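You operate a simulated robot arm through the tools that you are given. There is no shell and no other tool. Be economical: measure what you need, move in short steps, check, and stop when the job is done.

You are at the controls of a simulated robot arm. One attempt, no reset.

JOB
Stop the pump and top the barrel up to the half mark.
Fine: slacken the green vent cap before the filling lever opens, tighten it afterwards; shut the lever. Where these are worked on the way, their far stop is far enough and under half their travel is too little: vent cap.

The check looks at the end state, three seconds after you hand in, the way a careful person would. Anything else that was tipped, shoved, dropped, spilled or broken makes it a failure. Lids that push on must go on centred and level and be pressed home; caps that screw on are set level and turned clockwise until they are tight.

ROBOT AND FRAMES
A 7-joint arm with a two-finger parallel gripper, fixed in place. Base frame: the origin is at the foot of the arm, x ahead of it, y to its left, z up. Lengths are in mm, angles in degrees, forces in N, time in s.
Its first joint turns from -149.0 to 149.0 degrees. Payload 3.5 kg.
Tool frame: the origin (TCP) lies between the finger pads and is the grasp point; the fingertips stand 23 mm ahead of it; z points along the fingers, y is the line along which they close. Largest opening 94 mm; finger width 38, thickness 10; the body of the gripper, 54 by 96 mm, starts 39 mm behind the TCP.
Orientation is told as [roll, pitch, yaw] about the base's x, y, z axes, in that order, counted from this pose: with the fingers straight down and closing along the base's y, the tool's x points along the base's -x, its y along +y and its z along -z.

CONTROLS
- The arm moves only by the tool jog_arm. Its argument "increments" is a list of rows, each a list of 3 entries, a list of its own where there are three numbers: the shift along the base's x, y, z in mm, then the turn, a rotation vector about the base's x, y, z in degrees, then the closure, from 0 (fully open) to 1 (shut). In form: [[[tx, ty, tz], [rx, ry, rz], jaw], ...]. A call has 1 to 8 rows; each row shifts and turns the commanded pose from where the row before left it. A row lasts 0.2 s, in which the tool goes at most 50 mm and 8.6 degrees; a call with a longer step from one row to the next is refused whole, and so is a gripper value outside its range. Where a pose cannot be reached the arm comes as near as it can. A force on the tool above 90 N (or 10 N above the force at the start of the call, whichever is more), or a blocked arm, ends the call early, and 0.2 s more pass. The fingers move at their own pace (about 153 mm/s each) and stop on an object; they squeeze with about 44 N. The grip force told is the motor's: it shows also when the fingers shut on nothing. Time passes only in rows, and 0.2 s behind the last, so rows that do not move let the fingers close. It gives the time, the measured TCP pose, the force on the tool (base axes), the opening and the grip force at its end, in the units of the frame above (readings bear some noise), with the torque about the TCP (base axes, N m) and any sound that the robot's microphone picked up.
- Cameras (640 x 400 px; columns grow to the right, rows downward): "scene" is fixed at [48.3, 654.6, 1532.1]; the picture's right is [0.62, -0.78, 0.00], its down [-0.53, -0.42, -0.73] and it looks along [0.57, 0.46, -0.68] (base axes); focal length 315 px, centre (320, 200). "wrist" rides on the gripper at [86, 16, -74] in the tool frame; the picture's right is [-0.18, 0.98, 0.00], its down [-0.58, -0.11, -0.81] and it looks along [-0.79, -0.15, 0.59] (tool axes); focal length 243 px, centre (320, 200). There is no depth. A picture from a camera that has moved, and an enlarged one, comes with that camera's place and axes in the base frame and with its lens. The place of the scene camera against the robot may be out by one fixed shift of up to 25 mm in any direction.
- grab_frame(camera): a new picture of that camera. The clock stands still meanwhile.
- zoom(camera, box): a new picture of the part [left, top, right, bottom] of that camera's present view, enlarged. The clock stands still meanwhile.
- sign_off(): hands the job in; it is judged then, once.

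Go step by step. Nothing tells you positions but the pictures and the camera data: compare them with the known pose of the tool, close in by small moves and look again before you grip or let go. The budget is 120 turns and 64 pictures, counting those below and the enlarged ones. Unless the task says otherwise, let go and move clear before handing in, and close with one line.

The tools are called after "Request:" as a command line: name --argument value ..., lists and objects as JSON in quotes. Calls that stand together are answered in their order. jog_arm: Moves the arm, as the interface text tells. Its arguments: {"type":"object","properties":{"increments":{"type":"array"}},"required":["increments"]} The other tools are called the same way: grab_frame (camera) takes a picture; zoom (camera, box) takes an enlarged picture of a part of a camera's view; sign_off () hands the job in.

At the start:

```text
t: 0.0
eef_pos: [487.7, 982.9, 1239.6]
ee_rot: [-0.1, -0.1, 0.0]
ft_force: [0.0, 0.2, -0.2]
ft_torque: [-0.03, -0.04, -0.01]
width: 94.2
gripper_force: 0.1
```

scene: 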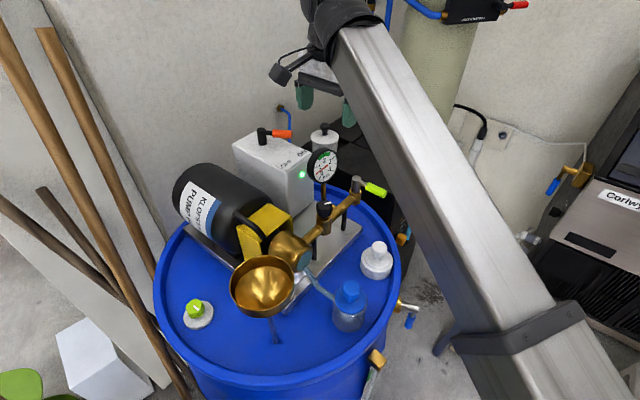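
wrist: 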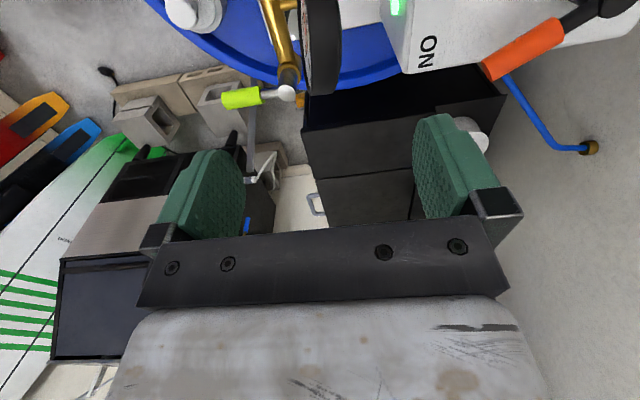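

I see a blue barrel with a pump, a switch box with an orange-handled lever and green lamp, a lime vent cap, and a lime-tipped valve lever. I'll zoom in for details first.

Request:
zoom --camera "scene" --box '[220, 110, 400, 222]'

Request:
zoom --camera "scene" --box '[150, 240, 430, 400]'

Request:
zoom --camera "scene" --box '[380, 0, 640, 240]'

```text
3.56 times, centred on (310, 166) of scene
camera zoom: at [48.3, 654.6, 1532.1], right [0.62, -0.78, 0.0], down [-0.53, -0.42, -0.73], along [0.57, 0.46, -0.68], focal length 1120 px, centre (356, 321)
```

zoom: 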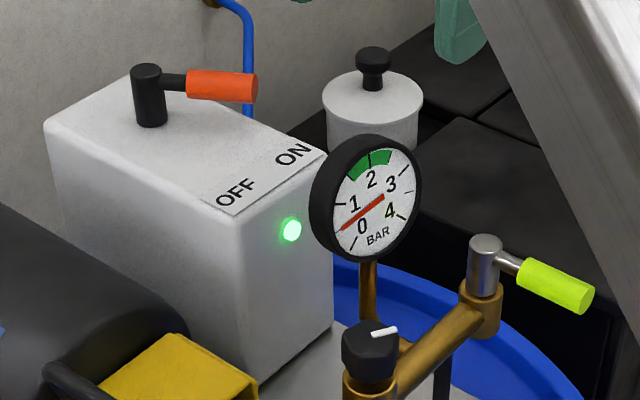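

```text
2.29 times, centred on (290, 320) of scene
camera zoom: at [48.3, 654.6, 1532.1], right [0.62, -0.78, 0.0], down [-0.53, -0.42, -0.73], along [0.57, 0.46, -0.68], focal length 720 px, centre (389, -74)
```

zoom: 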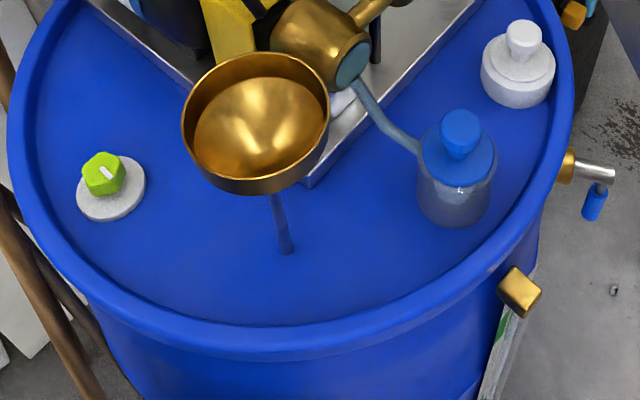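

```text
1.67 times, centred on (510, 120) of scene
camera zoom: at [48.3, 654.6, 1532.1], right [0.62, -0.78, 0.0], down [-0.53, -0.42, -0.73], along [0.57, 0.46, -0.68], focal length 525 px, centre (3, 333)
```

zoom: 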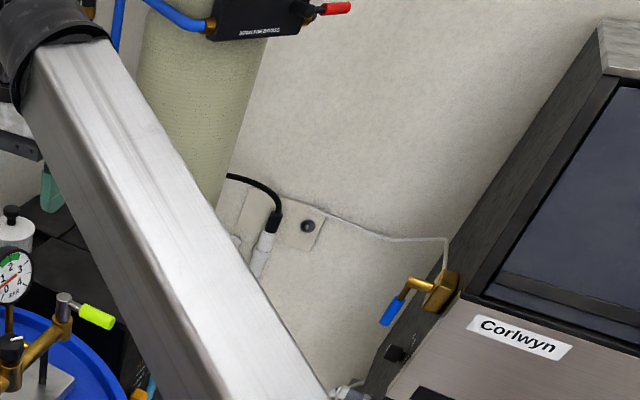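

Next I pull the tool back toward the base and yaw it so the wrist camera looks along +y at the barrel and its side gauge.

Request:
jog_arm --increments '[[[-18, -36, 6], [0, 0, 8], 0], [[-18, -36, 6], [0, 0, 8], 0], [[-18, -36, 6], [0, 0, 8], 0], [[-18, -36, 6], [0, 0, 8], 0], [[-18, -36, 6], [0, 0, 8], 0], [[-18, -36, 6], [0, 0, 8], 0], [[-18, -36, 6], [0, 0, 8], 0], [[-18, -36, 6], [0, 0, 8], 0]]'

Request:
jog_arm --increments '[[[-10, -36, 0], [0, 0, 8], 0], [[-10, -36, 0], [0, 0, 8], 0], [[-10, -36, 0], [0, 0, 8], 0], [[-10, -36, 0], [0, 0, 2], 0]]'

Request:
grab_frame --camera "wrist"

Request:
grab_frame --camera "scene"

```text
t: 1.4
eef_pos: [398.2, 805.1, 1217.1]
ee_rot: [1.0, -1.9, 43.2]
ft_force: [-15.4, 14.2, -2.8]
ft_torque: [-1.07, -1.66, -2.15]
width: 94.2
gripper_force: 0.0
out of reach, approached as far as the arm can: row 3, 4, 5, 6
stopped in row 6: the force on the tool passed its limit at 139 N (the readings are from after the stop); the commanded pose is now the measured one
```

```text
t: 1.7
eef_pos: [395.9, 798.9, 1218.3]
ee_rot: [1.5, -2.2, 43.5]
ft_force: [-13.9, 12.4, -3.3]
ft_torque: [-0.98, -1.47, -1.95]
width: 93.9
gripper_force: 0.1
out of reach, approached as far as the arm can: row 1
stopped in row 1: the force on the tool passed its limit at 139 N (the readings are from after the stop); the commanded pose is now the measured one
```

```text
58 pictures are left
camera wrist: at [320.8, 747.7, 1288.9], right [-0.54, 0.84, 0.03], down [0.49, 0.29, 0.82], along [0.68, 0.46, -0.57], focal length 243 px, centre (320, 200)
```

wrist: 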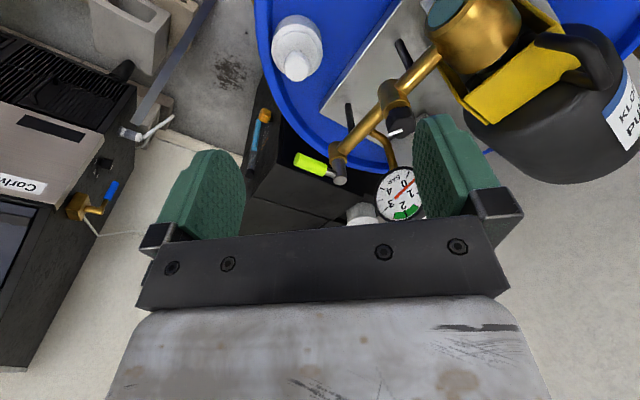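

```text
57 pictures are left
```

scene: 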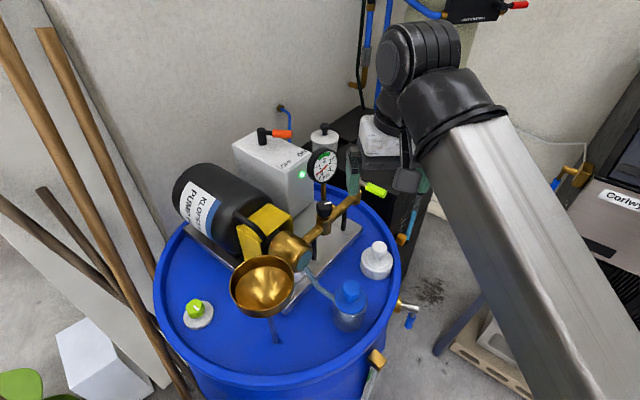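

The arm hit a reach limit while folding back. I'll look at details from here before choosing another viewpoint.

Request:
zoom --camera "scene" --box '[260, 0, 540, 160]'

Request:
zoom --camera "scene" --box '[340, 160, 480, 400]'

Request:
zoom --camera "wrist" --box '[220, 0, 560, 230]'

```text
2.29 times, centred on (400, 80) of scene
camera zoom: at [48.3, 654.6, 1532.1], right [0.62, -0.78, 0.0], down [-0.53, -0.42, -0.73], along [0.57, 0.46, -0.68], focal length 720 px, centre (137, 474)
```

zoom: 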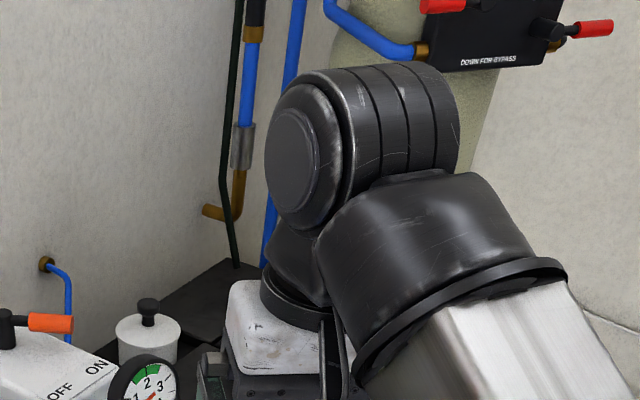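

```text
1.67 times, centred on (410, 280) of scene
camera zoom: at [48.3, 654.6, 1532.1], right [0.62, -0.78, 0.0], down [-0.53, -0.42, -0.73], along [0.57, 0.46, -0.68], focal length 525 px, centre (170, 67)
```

zoom: 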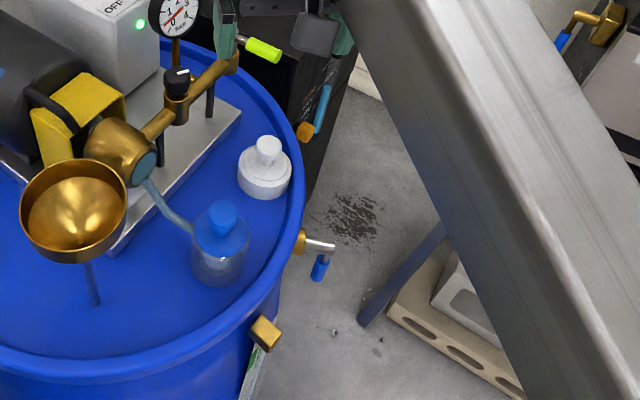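

```text
1.74 times, centred on (390, 115) of wrist
camera zoom: at [320.8, 747.7, 1288.9], right [-0.54, 0.84, 0.03], down [0.49, 0.29, 0.82], along [0.68, 0.46, -0.57], focal length 422 px, centre (198, 348)
```

zoom: 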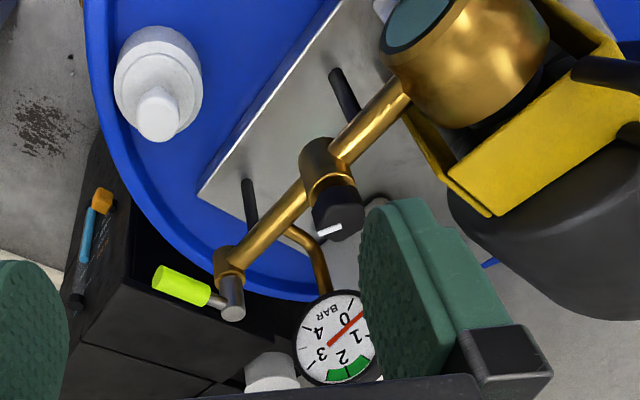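

The filling lever still needs identifying. I'll move back toward the base while descending, which should unfold the wrist, to look at the barrel's side fittings.

Request:
jog_arm --increments '[[[0, -20, -20], [0, 0, -4], 0], [[0, -30, -30], [0, 0, 0], 0], [[0, -30, -30], [0, 0, 0], 0], [[0, -30, -30], [0, 0, 0], 0], [[0, -30, -30], [0, 0, 0], 0], [[0, -30, -20], [0, 0, 0], 0]]'

Request:
grab_frame --camera "wrist"

```text
t: 3.1
eef_pos: [394.9, 627.3, 1059.1]
ee_rot: [1.4, -2.2, 39.8]
ft_force: [0.6, -0.3, -0.3]
ft_torque: [-0.01, 0.02, -0.01]
width: 94.2
gripper_force: 0.0
```

```text
53 pictures are left
camera wrist: at [316.7, 582.8, 1130.1], right [-0.49, 0.87, 0.03], down [0.51, 0.25, 0.82], along [0.71, 0.42, -0.57], focal length 243 px, centre (320, 200)
```

wrist: 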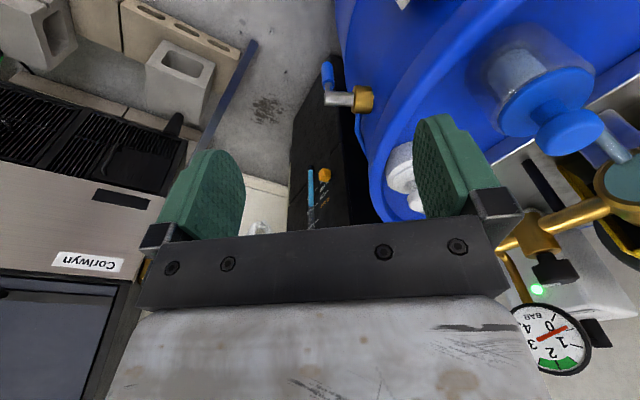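

Movement works now. I'll yaw further and step back and down.

Request:
jog_arm --increments '[[[-5, -10, -20], [0, 0, 8], 0], [[-5, -10, -20], [0, 0, 8], 0], [[-5, -10, -20], [0, 0, 8], 0], [[-5, -10, -20], [0, 0, 8], 0], [[-5, -10, -20], [0, 0, 8], 0], [[-5, -10, -20], [0, 0, 8], 0]]'

Request:
grab_frame --camera "wrist"

```text
t: 4.5
eef_pos: [363.8, 567.1, 935.2]
ee_rot: [1.4, -2.2, 88.0]
ft_force: [0.3, 0.3, 0.1]
ft_torque: [-0.01, -0.03, 0.02]
width: 94.1
gripper_force: 0.0
```

```text
52 pictures are left
camera wrist: at [347.3, 479.2, 1006.9], right [-0.98, 0.22, 0.03], down [0.15, 0.55, 0.82], along [0.16, 0.81, -0.57], focal length 243 px, centre (320, 200)
```

wrist: 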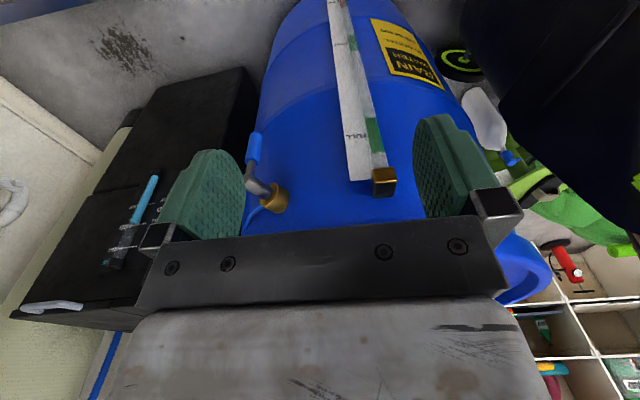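

Request:
zoom --camera "wrist" --box '[220, 0, 480, 230]'

Request:
zoom --camera "wrist" --box '[90, 120, 300, 280]'

```text
1.74 times, centred on (350, 115) of wrist
camera zoom: at [347.3, 479.2, 1006.9], right [-0.98, 0.22, 0.03], down [0.15, 0.55, 0.82], along [0.16, 0.81, -0.57], focal length 422 px, centre (268, 348)
```

zoom: 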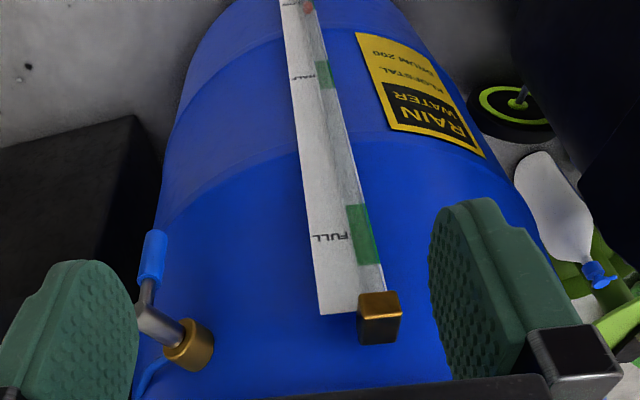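

```text
2.50 times, centred on (195, 200) of wrist
camera zoom: at [347.3, 479.2, 1006.9], right [-0.98, 0.22, 0.03], down [0.15, 0.55, 0.82], along [0.16, 0.81, -0.57], focal length 606 px, centre (632, 200)
```

zoom: 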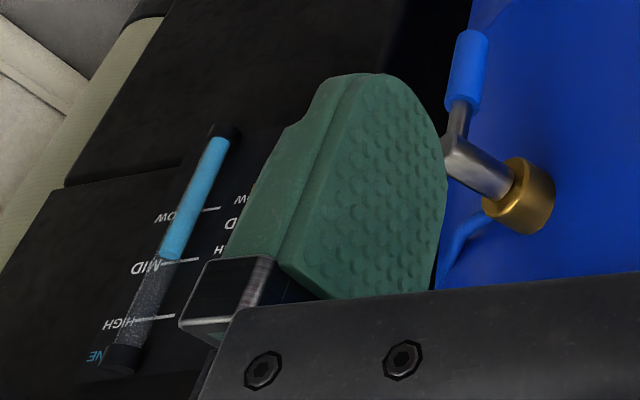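

The barrel is rainwater with a FULL/HALF sight gauge, and its side stub has a mains hose and a blue handle, so that is the filling lever. The orange lever on the pump box points to ON. I'll go back up to look at the pump switch first.

Request:
jog_arm --increments '[[[4, 10, 21], [0, 0, -8], 0], [[4, 10, 21], [0, 0, -8], 0], [[4, 10, 21], [0, 0, -8], 0], [[4, 10, 21], [0, 0, -8], 0], [[4, 10, 21], [0, 0, -8], 0], [[4, 10, 21], [0, 0, -8], 0], [[0, 30, 30], [0, 0, -2], 0], [[0, 30, 30], [0, 0, -2], 0]]'

Request:
jog_arm --increments '[[[0, 35, 25], [0, 0, -8], 0], [[0, 35, 25], [0, 0, -8], 0], [[0, 40, 20], [0, 0, -8], 0], [[0, 40, 10], [0, 0, -8], 0], [[0, 40, 10], [0, 0, -4], 0], [[0, 40, 10], [0, 0, 0], 0], [[0, 30, 0], [0, 0, 0], 0]]'

Request:
grab_frame --camera "wrist"

```text
t: 6.3
eef_pos: [389.2, 687.5, 1125.4]
ee_rot: [1.4, -2.1, 35.7]
ft_force: [-0.1, -0.5, 0.9]
ft_torque: [0.01, 0.01, 0.02]
width: 94.0
gripper_force: 0.0
```

```text
t: 7.9
eef_pos: [388.7, 948.1, 1222.7]
ee_rot: [1.4, -2.1, -0.3]
ft_force: [-0.6, 0.4, 0.5]
ft_torque: [0.03, 0.02, 0.04]
width: 93.9
gripper_force: 0.0
```

```text
49 pictures are left
camera wrist: at [299.8, 964.0, 1295.3], right [0.19, 0.98, 0.03], down [0.55, -0.13, 0.82], along [0.81, -0.14, -0.57], focal length 243 px, centre (320, 200)
```

wrist: 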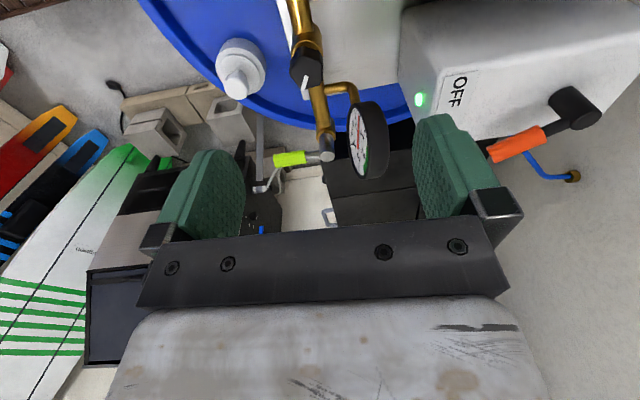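

Triangulated from two wrist views, the orange handle tip is near (528, 1119, 1103) and its post near (483, 1185). OFF lies clockwise from above, so I'll close the fingers and go to the +x side of the handle, staying high.

Request:
jog_arm --increments '[[[35, 20, 0], [0, 0, 0], 1], [[35, 20, 0], [4, -2, 0], 1], [[35, 20, 0], [4, -2, 0], 1], [[35, 20, 0], [4, -2, 0], 1], [[30, 20, 0], [4, -2, 0], 1], [[20, 20, 0], [4, -2, 0], 1]]'

Request:
grab_frame --camera "wrist"

```text
t: 9.3
eef_pos: [578.9, 1069.6, 1223.4]
ee_rot: [21.9, -11.7, -2.7]
ft_force: [-0.9, 0.7, -0.3]
ft_torque: [0.01, 0.01, 0.02]
width: 0.0
gripper_force: 42.3
```

```text
48 pictures are left
camera wrist: at [479.3, 1061.6, 1279.7], right [0.15, 0.91, 0.4], down [0.41, -0.42, 0.81], along [0.9, 0.04, -0.43], focal length 243 px, centre (320, 200)
```

wrist: 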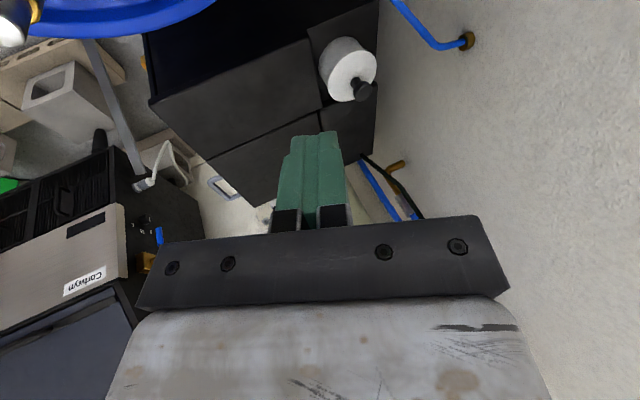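

Reachable. I'll lower beside the handle and check with the scene camera.

Request:
jog_arm --increments '[[[0, 25, -20], [0, 0, 0], 1], [[-4, 25, -25], [0, 0, 0], 1], [[0, 0, -30], [0, 0, 0], 1], [[0, 0, -25], [0, 0, 0], 1]]'

Request:
zoom --camera "scene" --box '[220, 80, 420, 205]'

```text
t: 10.3
eef_pos: [575.7, 1118.2, 1123.4]
ee_rot: [21.7, -11.6, -2.6]
ft_force: [-1.1, 0.5, -0.5]
ft_torque: [0.0, 0.02, 0.01]
width: 0.0
gripper_force: 42.5
```

```text
3.20 times, centred on (320, 142) of scene
camera zoom: at [48.3, 654.6, 1532.1], right [0.62, -0.78, 0.0], down [-0.53, -0.42, -0.73], along [0.57, 0.46, -0.68], focal length 1008 px, centre (320, 384)
```

zoom: 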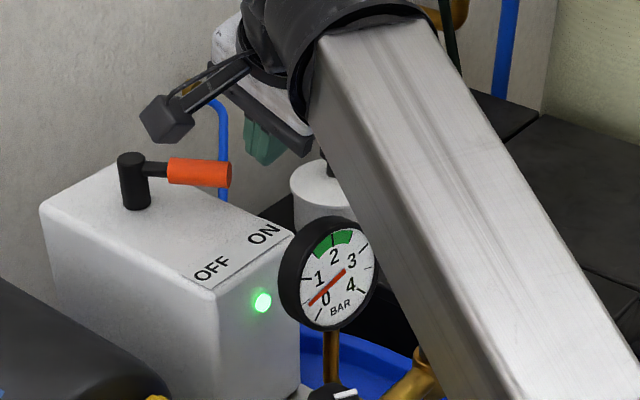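

The fingers sit just off the handle's +x side. I'll lower 10 mm and push toward −x in small steps.

Request:
jog_arm --increments '[[[0, 0, -10], [0, 0, 0], 1], [[-15, 0, 0], [0, 0, 0], 1], [[-15, 0, 0], [0, 0, 0], 1], [[-12, 0, 0], [0, 0, 0], 1], [[-12, 0, 0], [0, 0, 0], 1], [[-10, 0, 0], [0, 0, 0], 1]]'

Request:
zoom --camera "scene" --box '[220, 80, 420, 205]'

```text
t: 11.7
eef_pos: [510.5, 1116.9, 1113.6]
ee_rot: [21.9, -11.5, -2.8]
ft_force: [0.8, -0.8, -0.5]
ft_torque: [0.02, 0.0, -0.03]
width: 0.0
gripper_force: 42.8
```

```text
3.20 times, centred on (320, 142) of scene
camera zoom: at [48.3, 654.6, 1532.1], right [0.62, -0.78, 0.0], down [-0.53, -0.42, -0.73], along [0.57, 0.46, -0.68], focal length 1008 px, centre (320, 384)
```

zoom: 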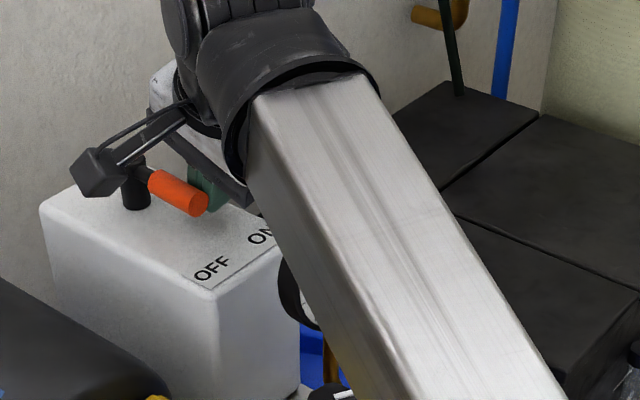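

The handle is turning. I continue.

Request:
jog_arm --increments '[[[-8, 0, 0], [0, 0, 0], 1], [[-8, 0, 0], [0, 0, 0], 1], [[-8, 0, 0], [0, 0, 0], 1]]'

Request:
zoom --camera "scene" --box '[220, 80, 420, 205]'

```text
t: 12.5
eef_pos: [487.4, 1116.3, 1113.2]
ee_rot: [21.8, -11.8, -2.6]
ft_force: [0.9, -0.6, 0.5]
ft_torque: [0.03, -0.03, -0.04]
width: 0.0
gripper_force: 42.2
```

```text
3.20 times, centred on (320, 142) of scene
camera zoom: at [48.3, 654.6, 1532.1], right [0.62, -0.78, 0.0], down [-0.53, -0.42, -0.73], along [0.57, 0.46, -0.68], focal length 1008 px, centre (320, 384)
```

zoom: 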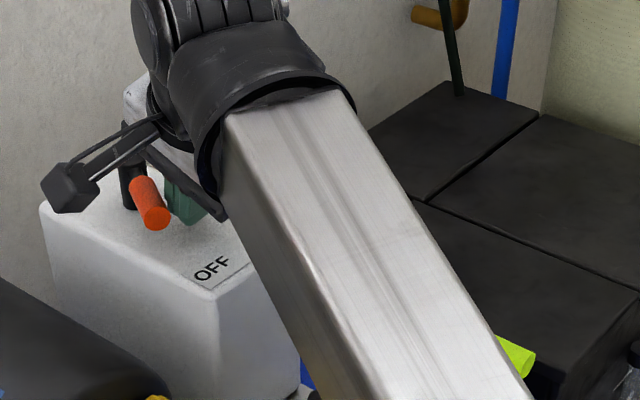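

The handle has swung about 50°. I'll back off to see the lamp.

Request:
jog_arm --increments '[[[20, 0, 0], [0, 0, 0], 1], [[40, 0, 10], [0, 0, 0], 1], [[40, 0, 10], [0, 0, 0], 1]]'

Request:
zoom --camera "scene" --box '[220, 80, 420, 205]'

```text
t: 13.3
eef_pos: [586.0, 1119.3, 1131.1]
ee_rot: [21.8, -11.6, -2.7]
ft_force: [0.8, -1.0, 0.0]
ft_torque: [0.03, -0.02, -0.01]
width: 0.0
gripper_force: 41.9
```

```text
3.20 times, centred on (320, 142) of scene
camera zoom: at [48.3, 654.6, 1532.1], right [0.62, -0.78, 0.0], down [-0.53, -0.42, -0.73], along [0.57, 0.46, -0.68], focal length 1008 px, centre (320, 384)
```

zoom: 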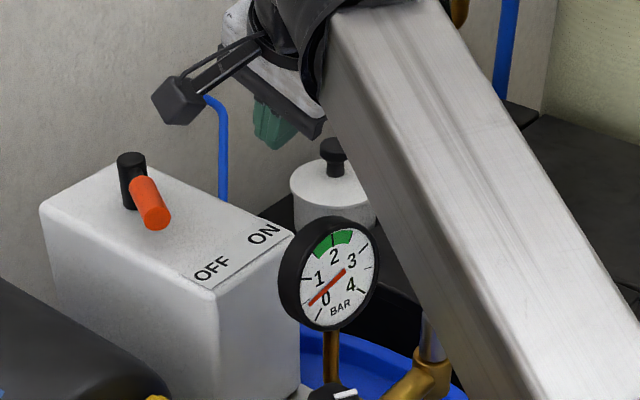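

The lamp is out, so the pump is off. I'll push a little more toward the stop to be sure the switch is fully over.

Request:
jog_arm --increments '[[[-40, 0, -10], [0, 0, 0], 1], [[-40, 0, -10], [0, 0, 0], 1], [[-20, 0, 0], [0, 0, 0], 1], [[-5, 1, 0], [0, 0, 0], 1], [[-5, 1, 0], [0, 0, 0], 1], [[-5, 2, 0], [0, 0, 0], 1]]'

Request:
zoom --camera "scene" --box '[220, 80, 420, 205]'

```text
t: 14.7
eef_pos: [486.6, 1117.2, 1113.5]
ee_rot: [21.6, -12.6, -3.6]
ft_force: [82.4, -14.4, 9.0]
ft_torque: [0.09, 0.09, -0.83]
width: 0.1
gripper_force: 41.9
```

```text
3.20 times, centred on (320, 142) of scene
camera zoom: at [48.3, 654.6, 1532.1], right [0.62, -0.78, 0.0], down [-0.53, -0.42, -0.73], along [0.57, 0.46, -0.68], focal length 1008 px, centre (320, 384)
```

zoom: 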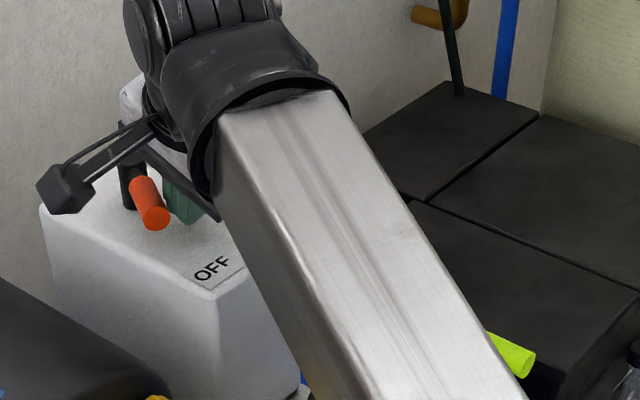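

The switch is hard against its OFF stop. I retreat, rise and head over toward the lime vent cap near (142, 1070, 915).

Request:
jog_arm --increments '[[[40, 0, 10], [0, 0, 0], 1], [[30, 0, 40], [0, 0, 0], 1], [[0, -10, 45], [0, 0, 0], 1], [[-48, -10, 10], [0, 0, 0], 1], [[-48, -10, 0], [-4, 2, 0], 1], [[-48, -10, 0], [-4, 2, 0], 1], [[-48, -10, 0], [-4, 2, 0], 1], [[-48, -10, 0], [-4, 2, 0], 1]]'

Request:
jog_arm --increments '[[[-48, -8, 0], [-4, 2, 1], 0], [[-48, -8, 0], [-2, 2, 1], 0], [[-48, -8, 0], [0, 0, 1], 0], [[-40, 0, 0], [0, 0, 0], 0]]'

Request:
grab_frame --camera "wrist"

Request:
grab_frame --camera "scene"

```text
t: 16.5
eef_pos: [304.6, 1063.1, 1220.2]
ee_rot: [5.4, -4.0, -0.5]
ft_force: [-0.4, 0.4, 0.2]
ft_torque: [0.02, 0.0, 0.01]
width: 0.0
gripper_force: 42.7
```

```text
t: 17.5
eef_pos: [118.9, 1037.8, 1218.4]
ee_rot: [-0.5, 0.0, 2.7]
ft_force: [0.2, -0.5, -0.6]
ft_torque: [-0.02, 0.03, 0.0]
width: 93.7
gripper_force: 0.0
```

```text
42 pictures are left
camera wrist: at [32.2, 1051.2, 1292.9], right [0.14, 0.99, -0.01], down [0.59, -0.07, 0.81], along [0.8, -0.12, -0.59], focal length 243 px, centre (320, 200)
```

wrist: 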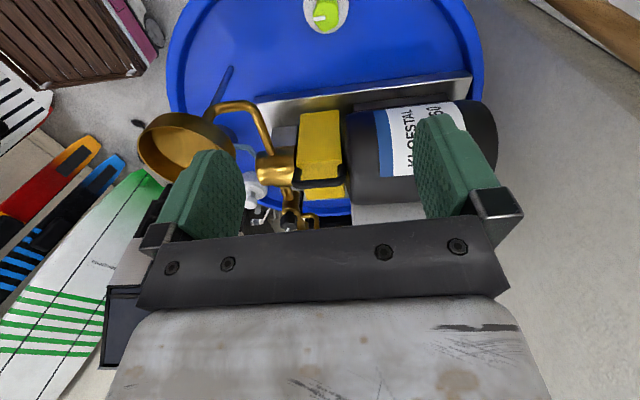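

```text
41 pictures are left
```

scene: 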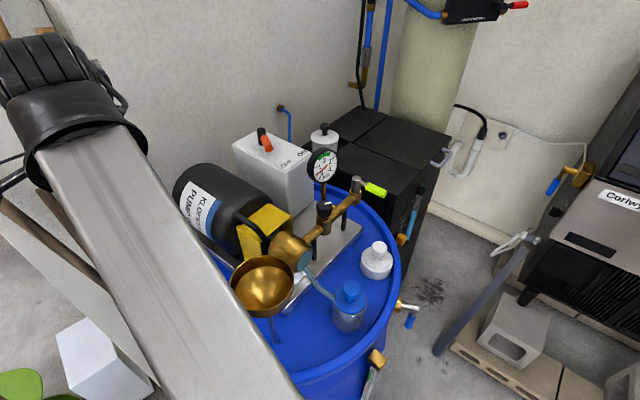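

The cap is almost straight below, at about (137, 1037, 930). I descend part-way and re-measure.

Request:
jog_arm --increments '[[[0, 0, -40], [0, 0, 0], 0], [[0, 0, -40], [0, 0, 0], 0], [[0, 0, -40], [0, 0, 0], 0], [[0, 0, -40], [0, 0, 0], 0]]'

Request:
grab_frame --camera "wrist"

```text
t: 18.5
eef_pos: [119.3, 1039.0, 1060.0]
ee_rot: [-0.5, 0.0, 2.8]
ft_force: [-0.6, 0.8, -0.9]
ft_torque: [0.01, 0.01, 0.02]
width: 93.9
gripper_force: 0.1
```

```text
40 pictures are left
camera wrist: at [31.5, 1051.7, 1133.8], right [0.14, 0.99, -0.01], down [0.59, -0.07, 0.81], along [0.8, -0.11, -0.59], focal length 243 px, centre (320, 200)
```

wrist: 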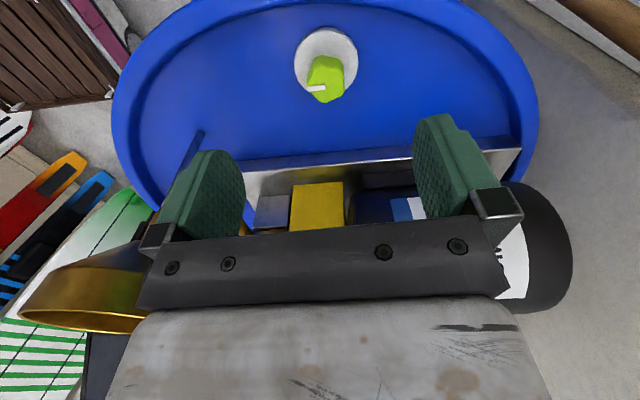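

The cap top is near (131, 1041, 948). I'll centre over it at z≈1010, yaw to about −45° so there is room to turn anticlockwise, and check again.

Request:
jog_arm --increments '[[[3, 1, -10], [0, 0, -8], 0], [[3, 0, -10], [0, 0, -8], 0], [[3, 0, -10], [0, 0, -8], 0], [[3, 1, -10], [0, 0, -8], 0], [[0, 0, -10], [0, 0, -8], 0], [[0, 0, 0], [0, 0, -8], 0]]'

Request:
grab_frame --camera "wrist"

```text
t: 19.9
eef_pos: [130.4, 1039.2, 1007.7]
ee_rot: [-0.5, 0.0, -45.3]
ft_force: [-0.3, -0.5, -1.0]
ft_torque: [0.03, -0.02, -0.01]
width: 94.0
gripper_force: 0.0
```

```text
39 pictures are left
camera wrist: at [81.5, 1113.8, 1082.0], right [0.83, 0.56, -0.01], down [0.34, -0.49, 0.81], along [0.45, -0.67, -0.59], focal length 243 px, centre (320, 200)
```

wrist: 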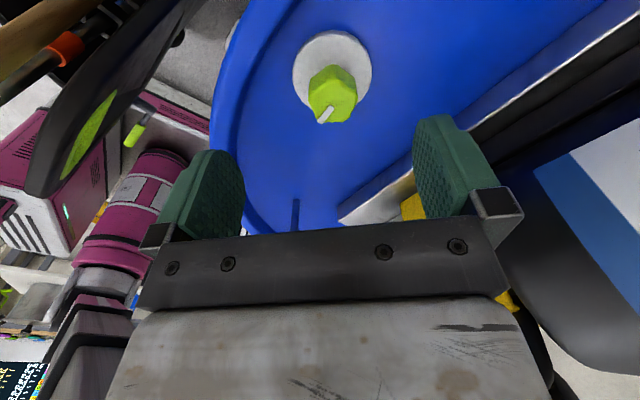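

Refined: cap centre ≈ (138, 1042), top ≈ 935. Descending around it with jaws open, then looking.

Request:
jog_arm --increments '[[[8, 3, -25], [0, 0, 0], 0], [[0, 0, -25], [0, 0, 0], 0], [[0, 0, -15], [0, 0, 0], 0], [[0, 0, -5], [0, 0, 0], 0]]'

Request:
grab_frame --camera "wrist"

```text
t: 20.9
eef_pos: [139.2, 1043.6, 938.2]
ee_rot: [-0.5, 0.0, -45.1]
ft_force: [-1.1, -0.2, -0.7]
ft_torque: [-0.01, 0.0, 0.02]
width: 94.1
gripper_force: 0.0
```

```text
38 pictures are left
camera wrist: at [90.6, 1116.9, 1012.0], right [0.83, 0.56, -0.01], down [0.34, -0.48, 0.81], along [0.45, -0.67, -0.59], focal length 243 px, centre (320, 200)
```

wrist: 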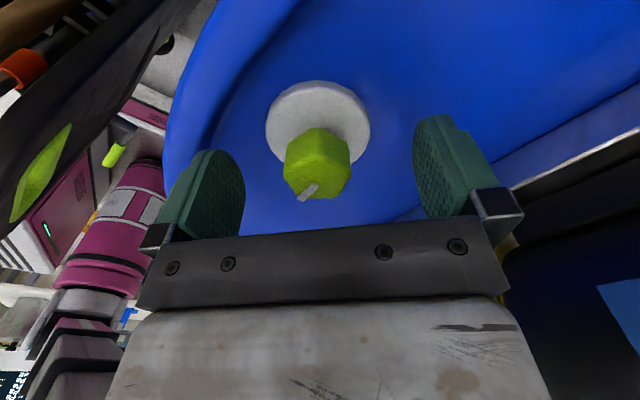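

The cap sits centred between the fingers with flats facing them. I grip and turn anticlockwise.

Request:
jog_arm --increments '[[[0, 0, -3], [0, 0, 0], 0.5], [[0, 0, 0], [0, 0, 0], 1], [[0, 0, 0], [0, 0, 0], 1], [[0, 0, 0], [0, 0, 0], 1]]'

Request:
jog_arm --increments '[[[0, 0, 0], [0, 0, 6], 1], [[0, 0, 0], [0, 0, 6], 1], [[0, 0, 0], [0, 0, 6], 1], [[0, 0, 0], [0, 0, 6], 1]]'

Request:
grab_frame --camera "wrist"

```text
t: 21.9
eef_pos: [137.5, 1042.3, 935.0]
ee_rot: [-0.6, 0.1, -45.2]
ft_force: [-9.7, -13.5, -3.4]
ft_torque: [0.44, -0.37, -0.04]
width: 33.9
gripper_force: 45.0
```

```text
t: 22.9
eef_pos: [137.9, 1041.3, 934.4]
ee_rot: [-0.6, 0.0, -21.0]
ft_force: [-18.2, -26.9, -5.9]
ft_torque: [0.58, -0.43, -0.16]
width: 33.5
gripper_force: 45.2
```

```text
37 pictures are left
camera wrist: at [62.7, 1088.7, 1009.3], right [0.52, 0.85, -0.01], down [0.51, -0.3, 0.81], along [0.68, -0.43, -0.59], focal length 243 px, centre (320, 200)
```

wrist: 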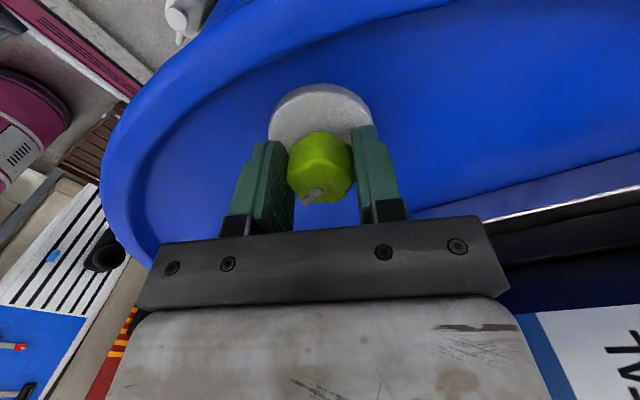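

The cap turns with the gripper. I trim the centring slightly and continue anticlockwise.

Request:
jog_arm --increments '[[[-1, -1.5, 0], [0, 0, 6], 1], [[0, 0, 0], [0, 0, 6], 1], [[0, 0, 0], [0, 0, 6], 1], [[0, 0, 0], [0, 0, 6], 1], [[0, 0, 0], [0, 0, 6], 1], [[0, 0, 0], [0, 0, 6], 1]]'

Request:
zoom --camera "wrist" --box '[220, 60, 420, 240]'

```text
t: 24.3
eef_pos: [139.0, 1040.5, 934.9]
ee_rot: [-0.7, 0.0, 14.9]
ft_force: [-3.3, -32.2, -15.8]
ft_torque: [0.78, -0.45, -0.09]
width: 33.3
gripper_force: 45.5
```

```text
2.22 times, centred on (320, 150) of wrist
camera zoom: at [50.8, 1034.8, 1009.3], right [-0.07, 1.0, -0.01], down [0.59, 0.05, 0.81], along [0.81, 0.05, -0.59], focal length 539 px, centre (320, 311)
```

zoom: 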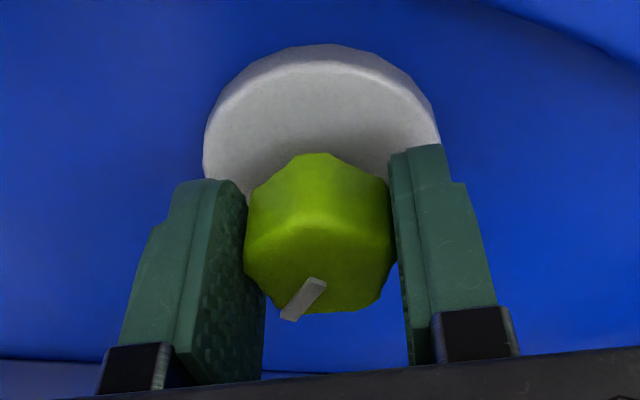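

60° turned with no stop yet. Continuing.

Request:
jog_arm --increments '[[[0, -1.5, -0.5], [0, 0, 6], 1], [[0, 0, 0], [0, 0, 6], 1], [[0, 0, 0], [0, 0, 6], 1], [[0, 0, 0], [0, 0, 6], 1], [[0, 0, 0], [0, 0, 6], 1], [[0, 0, 0], [0, 0, 6], 1]]'

Request:
zoom --camera "wrist" --box '[120, 0, 520, 240]'

```text
t: 25.7
eef_pos: [138.9, 1038.3, 935.8]
ee_rot: [-0.5, 0.1, 50.9]
ft_force: [16.4, -23.3, -3.8]
ft_torque: [0.41, 0.35, -0.56]
width: 34.1
gripper_force: 45.5
```

```text
1.60 times, centred on (320, 120) of wrist
camera zoom: at [71.1, 983.0, 1009.8], right [-0.65, 0.76, -0.01], down [0.45, 0.39, 0.81], along [0.62, 0.52, -0.59], focal length 388 px, centre (320, 328)
```

zoom: 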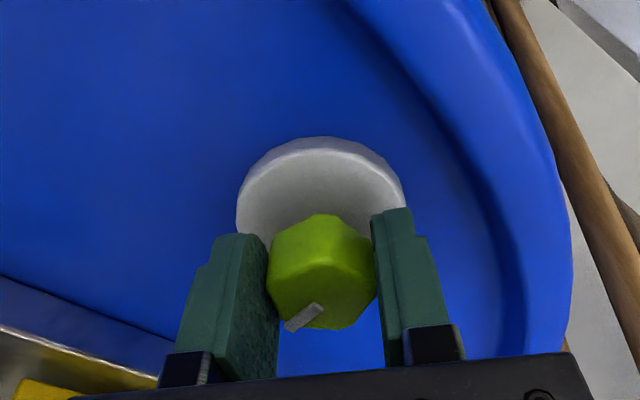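

Torque is rising and the cap starts to lag, likely near its stop at ~90°. A bit more to confirm.

Request:
jog_arm --increments '[[[0.5, -1, 0], [0, 0, 5], 1], [[0, 0, 0], [0, 0, 5], 1]]'

Request:
zoom --camera "wrist" --box '[120, 0, 520, 240]'

```text
t: 26.3
eef_pos: [139.9, 1039.0, 935.4]
ee_rot: [-0.5, -0.1, 61.0]
ft_force: [17.4, -16.8, 4.4]
ft_torque: [0.39, 0.24, -0.22]
width: 32.9
gripper_force: 44.8
```

```text
1.60 times, centred on (320, 120) of wrist
camera zoom: at [82.0, 971.7, 1009.6], right [-0.77, 0.64, -0.01], down [0.37, 0.46, 0.81], along [0.52, 0.62, -0.59], focal length 388 px, centre (320, 328)
```

zoom: 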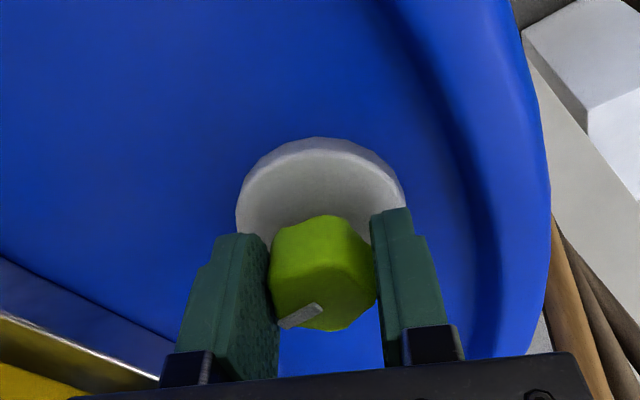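

The fingers slip while the cap holds still, so it is at its far stop, about 90° open. I release and rise straight up.

Request:
jog_arm --increments '[[[0, 0, 0], [0, 0, 0], 0], [[0, 0, 0], [0, 0, 0], 0], [[0, 0, 35], [0, 0, 0], 0], [[0, 0, 45], [0, 0, 0], 0], [[0, 0, 45], [0, 0, 0], 0], [[0, 0, 45], [0, 0, -4], 0], [[0, 0, 45], [0, 0, -4], 0], [[0, 0, 30], [0, 0, -4], 0]]'

Request:
jog_arm --increments '[[[18, -44, 0], [0, 0, 0], 0], [[18, -44, 0], [0, 0, 0], 0], [[18, -44, 0], [0, 0, 0], 0], [[18, -44, 0], [0, 0, 0], 0], [[18, -40, -20], [0, 0, 0], 0], [[18, -35, -25], [0, 0, 0], 0], [[18, -35, -25], [0, 0, 0], 0], [[18, -35, -25], [0, 0, 0], 0]]'

Request:
zoom --camera "scene" --box '[150, 240, 430, 400]'

```text
t: 28.1
eef_pos: [137.3, 1037.6, 1180.5]
ee_rot: [-0.5, 0.1, 48.8]
ft_force: [-0.5, 0.6, -0.5]
ft_torque: [0.0, -0.03, -0.01]
width: 94.2
gripper_force: 0.1
```

```text
t: 29.9
eef_pos: [279.7, 719.1, 1087.4]
ee_rot: [-0.4, 0.2, 48.4]
ft_force: [-43.2, 20.1, 3.7]
ft_torque: [-2.25, -3.87, -4.59]
width: 93.9
gripper_force: 0.1
```

```text
2.29 times, centred on (290, 320) of scene
camera zoom: at [48.3, 654.6, 1532.1], right [0.62, -0.78, 0.0], down [-0.53, -0.42, -0.73], along [0.57, 0.46, -0.68], focal length 720 px, centre (389, -74)
```

zoom: 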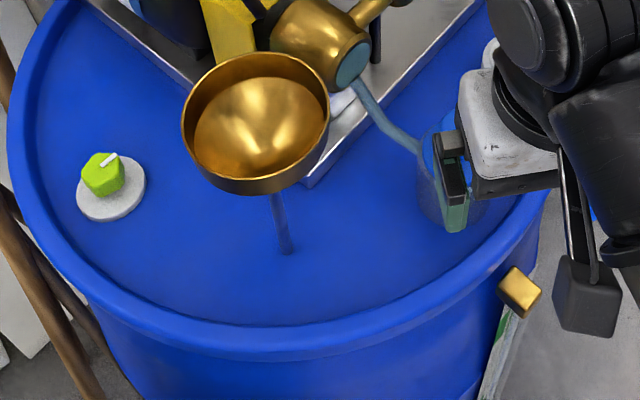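

The cap's mark has turned as intended. The wrist camera seems to be pressing on the forearm, so I yaw away and descend.

Request:
jog_arm --increments '[[[10, 5, -20], [0, 0, -8], 0], [[10, 0, -25], [0, 0, -4], 0], [[15, -25, -30], [0, 0, 0], 0], [[15, -30, -30], [0, 0, 0], 0], [[15, -30, -30], [0, 0, 0], 0], [[15, -30, -20], [0, 0, 6], 0]]'

Request:
jog_arm --increments '[[[0, -10, -20], [0, 0, 8], 0], [[0, -5, -20], [0, 0, 8], 0], [[0, 0, -20], [0, 0, 8], 0], [[0, 0, -20], [0, 0, 8], 0], [[0, 0, -10], [0, 0, 8], 0]]'

Request:
grab_frame --camera "wrist"

```text
t: 31.3
eef_pos: [360.9, 608.4, 930.6]
ee_rot: [-0.5, 0.0, 42.9]
ft_force: [0.0, 0.0, 0.4]
ft_torque: [0.03, 0.0, 0.02]
width: 94.3
gripper_force: 0.0
```

```text
t: 32.5
eef_pos: [362.5, 593.1, 839.0]
ee_rot: [-0.5, -0.1, 82.9]
ft_force: [0.6, -0.2, 0.2]
ft_torque: [-0.04, 0.01, 0.0]
width: 93.8
gripper_force: 0.1
```

```text
32 pictures are left
camera wrist: at [334.4, 509.6, 914.2], right [-0.95, 0.3, -0.01], down [0.17, 0.56, 0.81], along [0.25, 0.77, -0.59], focal length 243 px, centre (320, 200)
```

wrist: 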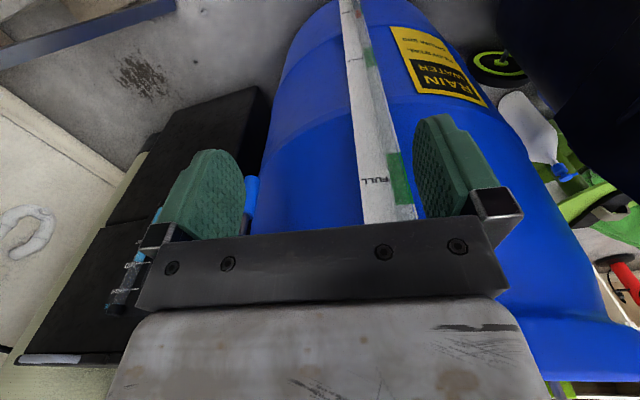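

Lever estimate: stem elbow near (487, 712, 800), blue handle hanging to z≈720, axis radial. Let me read the gauge first.

Request:
zoom --camera "wrist" --box '[320, 0, 440, 75]'

```text
5.33 times, centred on (380, 38) of wrist
camera zoom: at [334.4, 509.6, 914.2], right [-0.95, 0.3, -0.01], down [0.17, 0.56, 0.81], along [0.25, 0.77, -0.59], focal length 1294 px, centre (0, 1067)
```

zoom: 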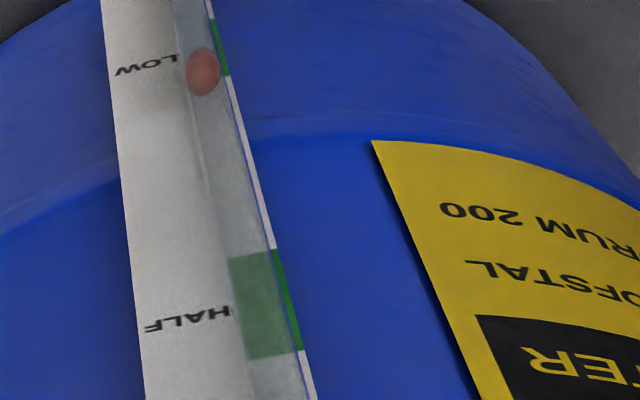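

The red float is at LOW; the goal is the green band at HALF. I move over to face the lever and view it.

Request:
jog_arm --increments '[[[35, 0, 0], [0, 0, 0], 0], [[35, 0, 0], [0, 0, 0], 0], [[35, 0, 0], [0, 0, 0], 0]]'

Request:
grab_frame --camera "wrist"

```text
t: 33.3
eef_pos: [467.7, 592.5, 838.6]
ee_rot: [-0.5, 0.0, 82.9]
ft_force: [-0.2, 0.4, -0.5]
ft_torque: [-0.02, -0.02, 0.04]
width: 94.0
gripper_force: 0.1
```

```text
30 pictures are left
camera wrist: at [440.3, 509.7, 914.0], right [-0.95, 0.3, -0.01], down [0.17, 0.56, 0.81], along [0.25, 0.77, -0.59], focal length 243 px, centre (320, 200)
```

wrist: 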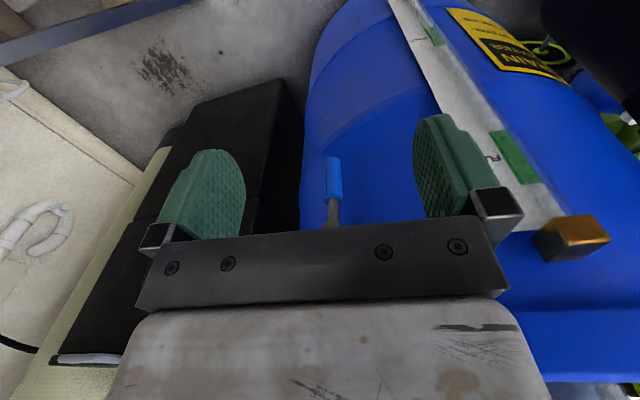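

The handle hangs at about (489, 707), z 706–760. I'll yaw to ~110°, tilt the fingers ~38° forward so the gripper body clears the stem, and pre-position outside with the jaws part open to straddle the handle.

Request:
jog_arm --increments '[[[8, 0, 0], [0, 0, 7], 0.35], [[8, 0, 0], [0, 0, 7], 0.35], [[8, 0, 0], [0, 0, 7], 0.35], [[8, 5, -6], [0, 0, 6], 0.35], [[4, 10, -8], [7.1, 2.6, 0], 0.35], [[4, 10, -8], [7.1, 2.6, 0], 0.35], [[0, 10, -8], [7.1, 2.6, 0], 0.35], [[0, 10, -8], [7.1, 2.6, 0], 0.35]]'

Request:
jog_arm --increments '[[[0, 0, 0], [7.1, 2.6, 0], 0.35]]'

Request:
grab_frame --camera "wrist"

```text
t: 35.1
eef_pos: [505.6, 637.4, 800.6]
ee_rot: [-0.3, -30.4, 109.8]
ft_force: [0.4, 0.0, -0.8]
ft_torque: [0.01, 0.0, 0.04]
width: 61.1
gripper_force: 0.0
```

```text
t: 35.5
eef_pos: [505.5, 637.5, 801.3]
ee_rot: [-0.1, -37.9, 109.7]
ft_force: [-0.1, 0.3, 0.4]
ft_torque: [-0.02, 0.0, 0.02]
width: 60.7
gripper_force: 0.1
```

```text
29 pictures are left
camera wrist: at [528.3, 525.6, 806.5], right [-0.98, -0.19, 0.11], down [0.11, 0.0, 0.99], along [-0.19, 0.98, 0.02], focal length 243 px, centre (320, 200)
```

wrist: 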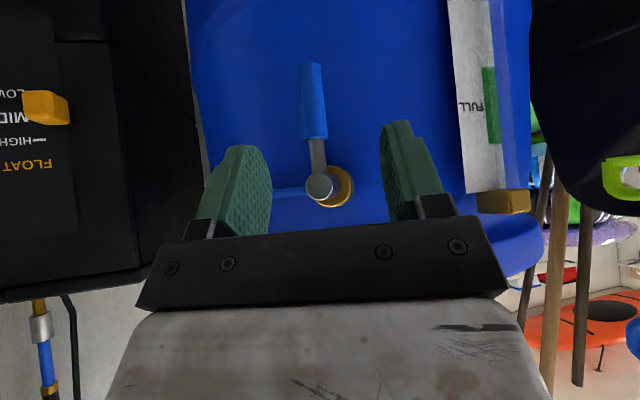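

Clear view: the elbow is at (492, 707, 800) and the handle tip at (489, 707, 710). I move in so the fingertips straddle the handle's lower end.

Request:
jog_arm --increments '[[[-5, 20, -22], [0, 0, 0], 0.35], [[-5, 20, -22], [0, 0, 0], 0.35], [[-3.5, 18, -20], [0, 0, 0], 0.35]]'

Request:
grab_frame --camera "wrist"

```text
t: 36.3
eef_pos: [496.3, 690.7, 739.9]
ee_rot: [-0.5, -37.9, 109.6]
ft_force: [13.6, -48.0, 33.7]
ft_torque: [3.39, 1.1, 0.31]
width: 61.2
gripper_force: 0.1
```

```text
28 pictures are left
camera wrist: at [517.6, 579.4, 744.1], right [-0.98, -0.19, 0.11], down [0.11, 0.0, 0.99], along [-0.19, 0.98, 0.02], focal length 243 px, centre (320, 200)
```

wrist: 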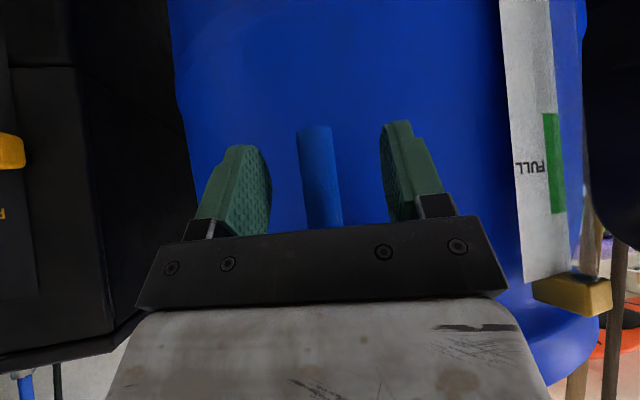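

The palm touched the elbow. I back out and lower a little so only the fingertips embrace the handle's end.

Request:
jog_arm --increments '[[[2, -12, 2], [0, 0, 0], 0.35], [[0, 1, -10], [0, 0, 0], 0.35]]'

Request:
grab_frame --camera "wrist"

```text
t: 36.9
eef_pos: [497.0, 686.6, 730.5]
ee_rot: [-0.3, -37.8, 109.8]
ft_force: [0.2, -0.5, -0.4]
ft_torque: [0.0, 0.0, 0.01]
width: 60.9
gripper_force: 0.2
```

```text
27 pictures are left
camera wrist: at [519.2, 574.6, 734.9], right [-0.98, -0.19, 0.11], down [0.11, 0.0, 0.99], along [-0.19, 0.98, 0.02], focal length 243 px, centre (320, 200)
```

wrist: 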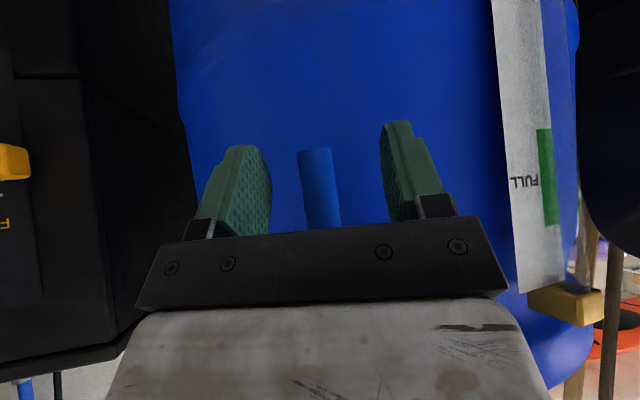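

Free and centred. Test push toward +tangent (east).

Request:
jog_arm --increments '[[[9, 4, 0], [0, 0, 0], 0.35], [[9, 4, 0], [0, 0, 0], 0.35], [[9, 4, 0], [0, 0, 0], 0.35]]'

```text
t: 37.7
eef_pos: [523.9, 696.9, 729.1]
ee_rot: [-0.2, -37.8, 109.8]
ft_force: [-2.9, 0.1, -0.1]
ft_torque: [-0.05, 0.02, 0.0]
width: 61.8
gripper_force: 0.5
```

Request:
jog_arm --increments '[[[7, 4, 1], [0, 0, 0], 0.35], [[7, 4, 1], [0, 0, 0], 0.35]]'

Request:
grab_frame --camera "wrist"

```text
t: 38.3
eef_pos: [537.8, 705.7, 730.5]
ee_rot: [-0.3, -37.8, 109.7]
ft_force: [-1.0, -1.6, -0.1]
ft_torque: [-0.02, -0.06, 0.07]
width: 61.5
gripper_force: 1.0
```

```text
26 pictures are left
camera wrist: at [559.6, 592.6, 737.1], right [-0.98, -0.19, 0.11], down [0.11, 0.0, 0.99], along [-0.19, 0.98, 0.02], focal length 243 px, centre (320, 200)
```

wrist: 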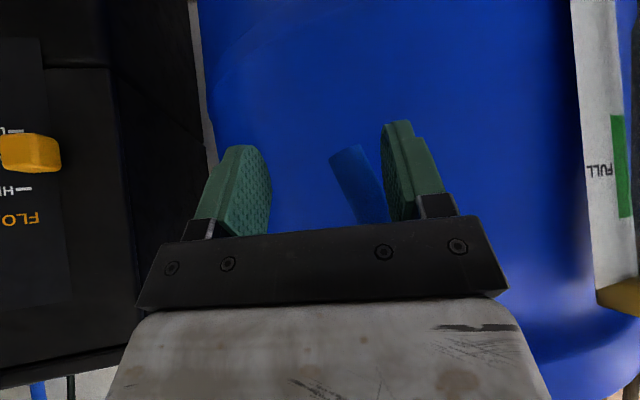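

East is the opening direction; the lever is ~25° over. I'll back off at this small opening and look at the gauge to judge flow.

Request:
jog_arm --increments '[[[7, -20, 25], [0, 0, 0], 0.35], [[0, -38, 28], [-7.5, -2.8, 0], 0.35], [[-25, -35, 25], [-7.5, -2.8, 0], 0.35], [[-25, -30, 20], [-7.5, -2.8, 0], 0.35]]'

Request:
grab_frame --camera "wrist"

```text
t: 39.3
eef_pos: [494.4, 577.4, 829.9]
ee_rot: [-0.7, -13.7, 109.8]
ft_force: [0.4, -0.6, 0.2]
ft_torque: [0.02, 0.01, 0.03]
width: 61.1
gripper_force: 0.2
```

```text
25 pictures are left
camera wrist: at [512.5, 477.5, 880.9], right [-0.99, -0.16, 0.03], down [-0.03, 0.39, 0.92], along [-0.16, 0.91, -0.39], focal length 243 px, centre (320, 200)
```

wrist: 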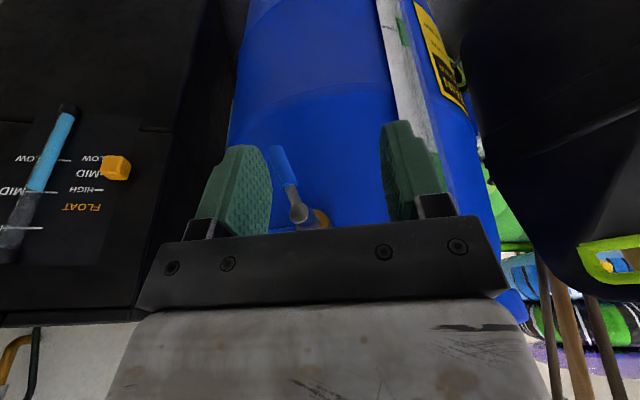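

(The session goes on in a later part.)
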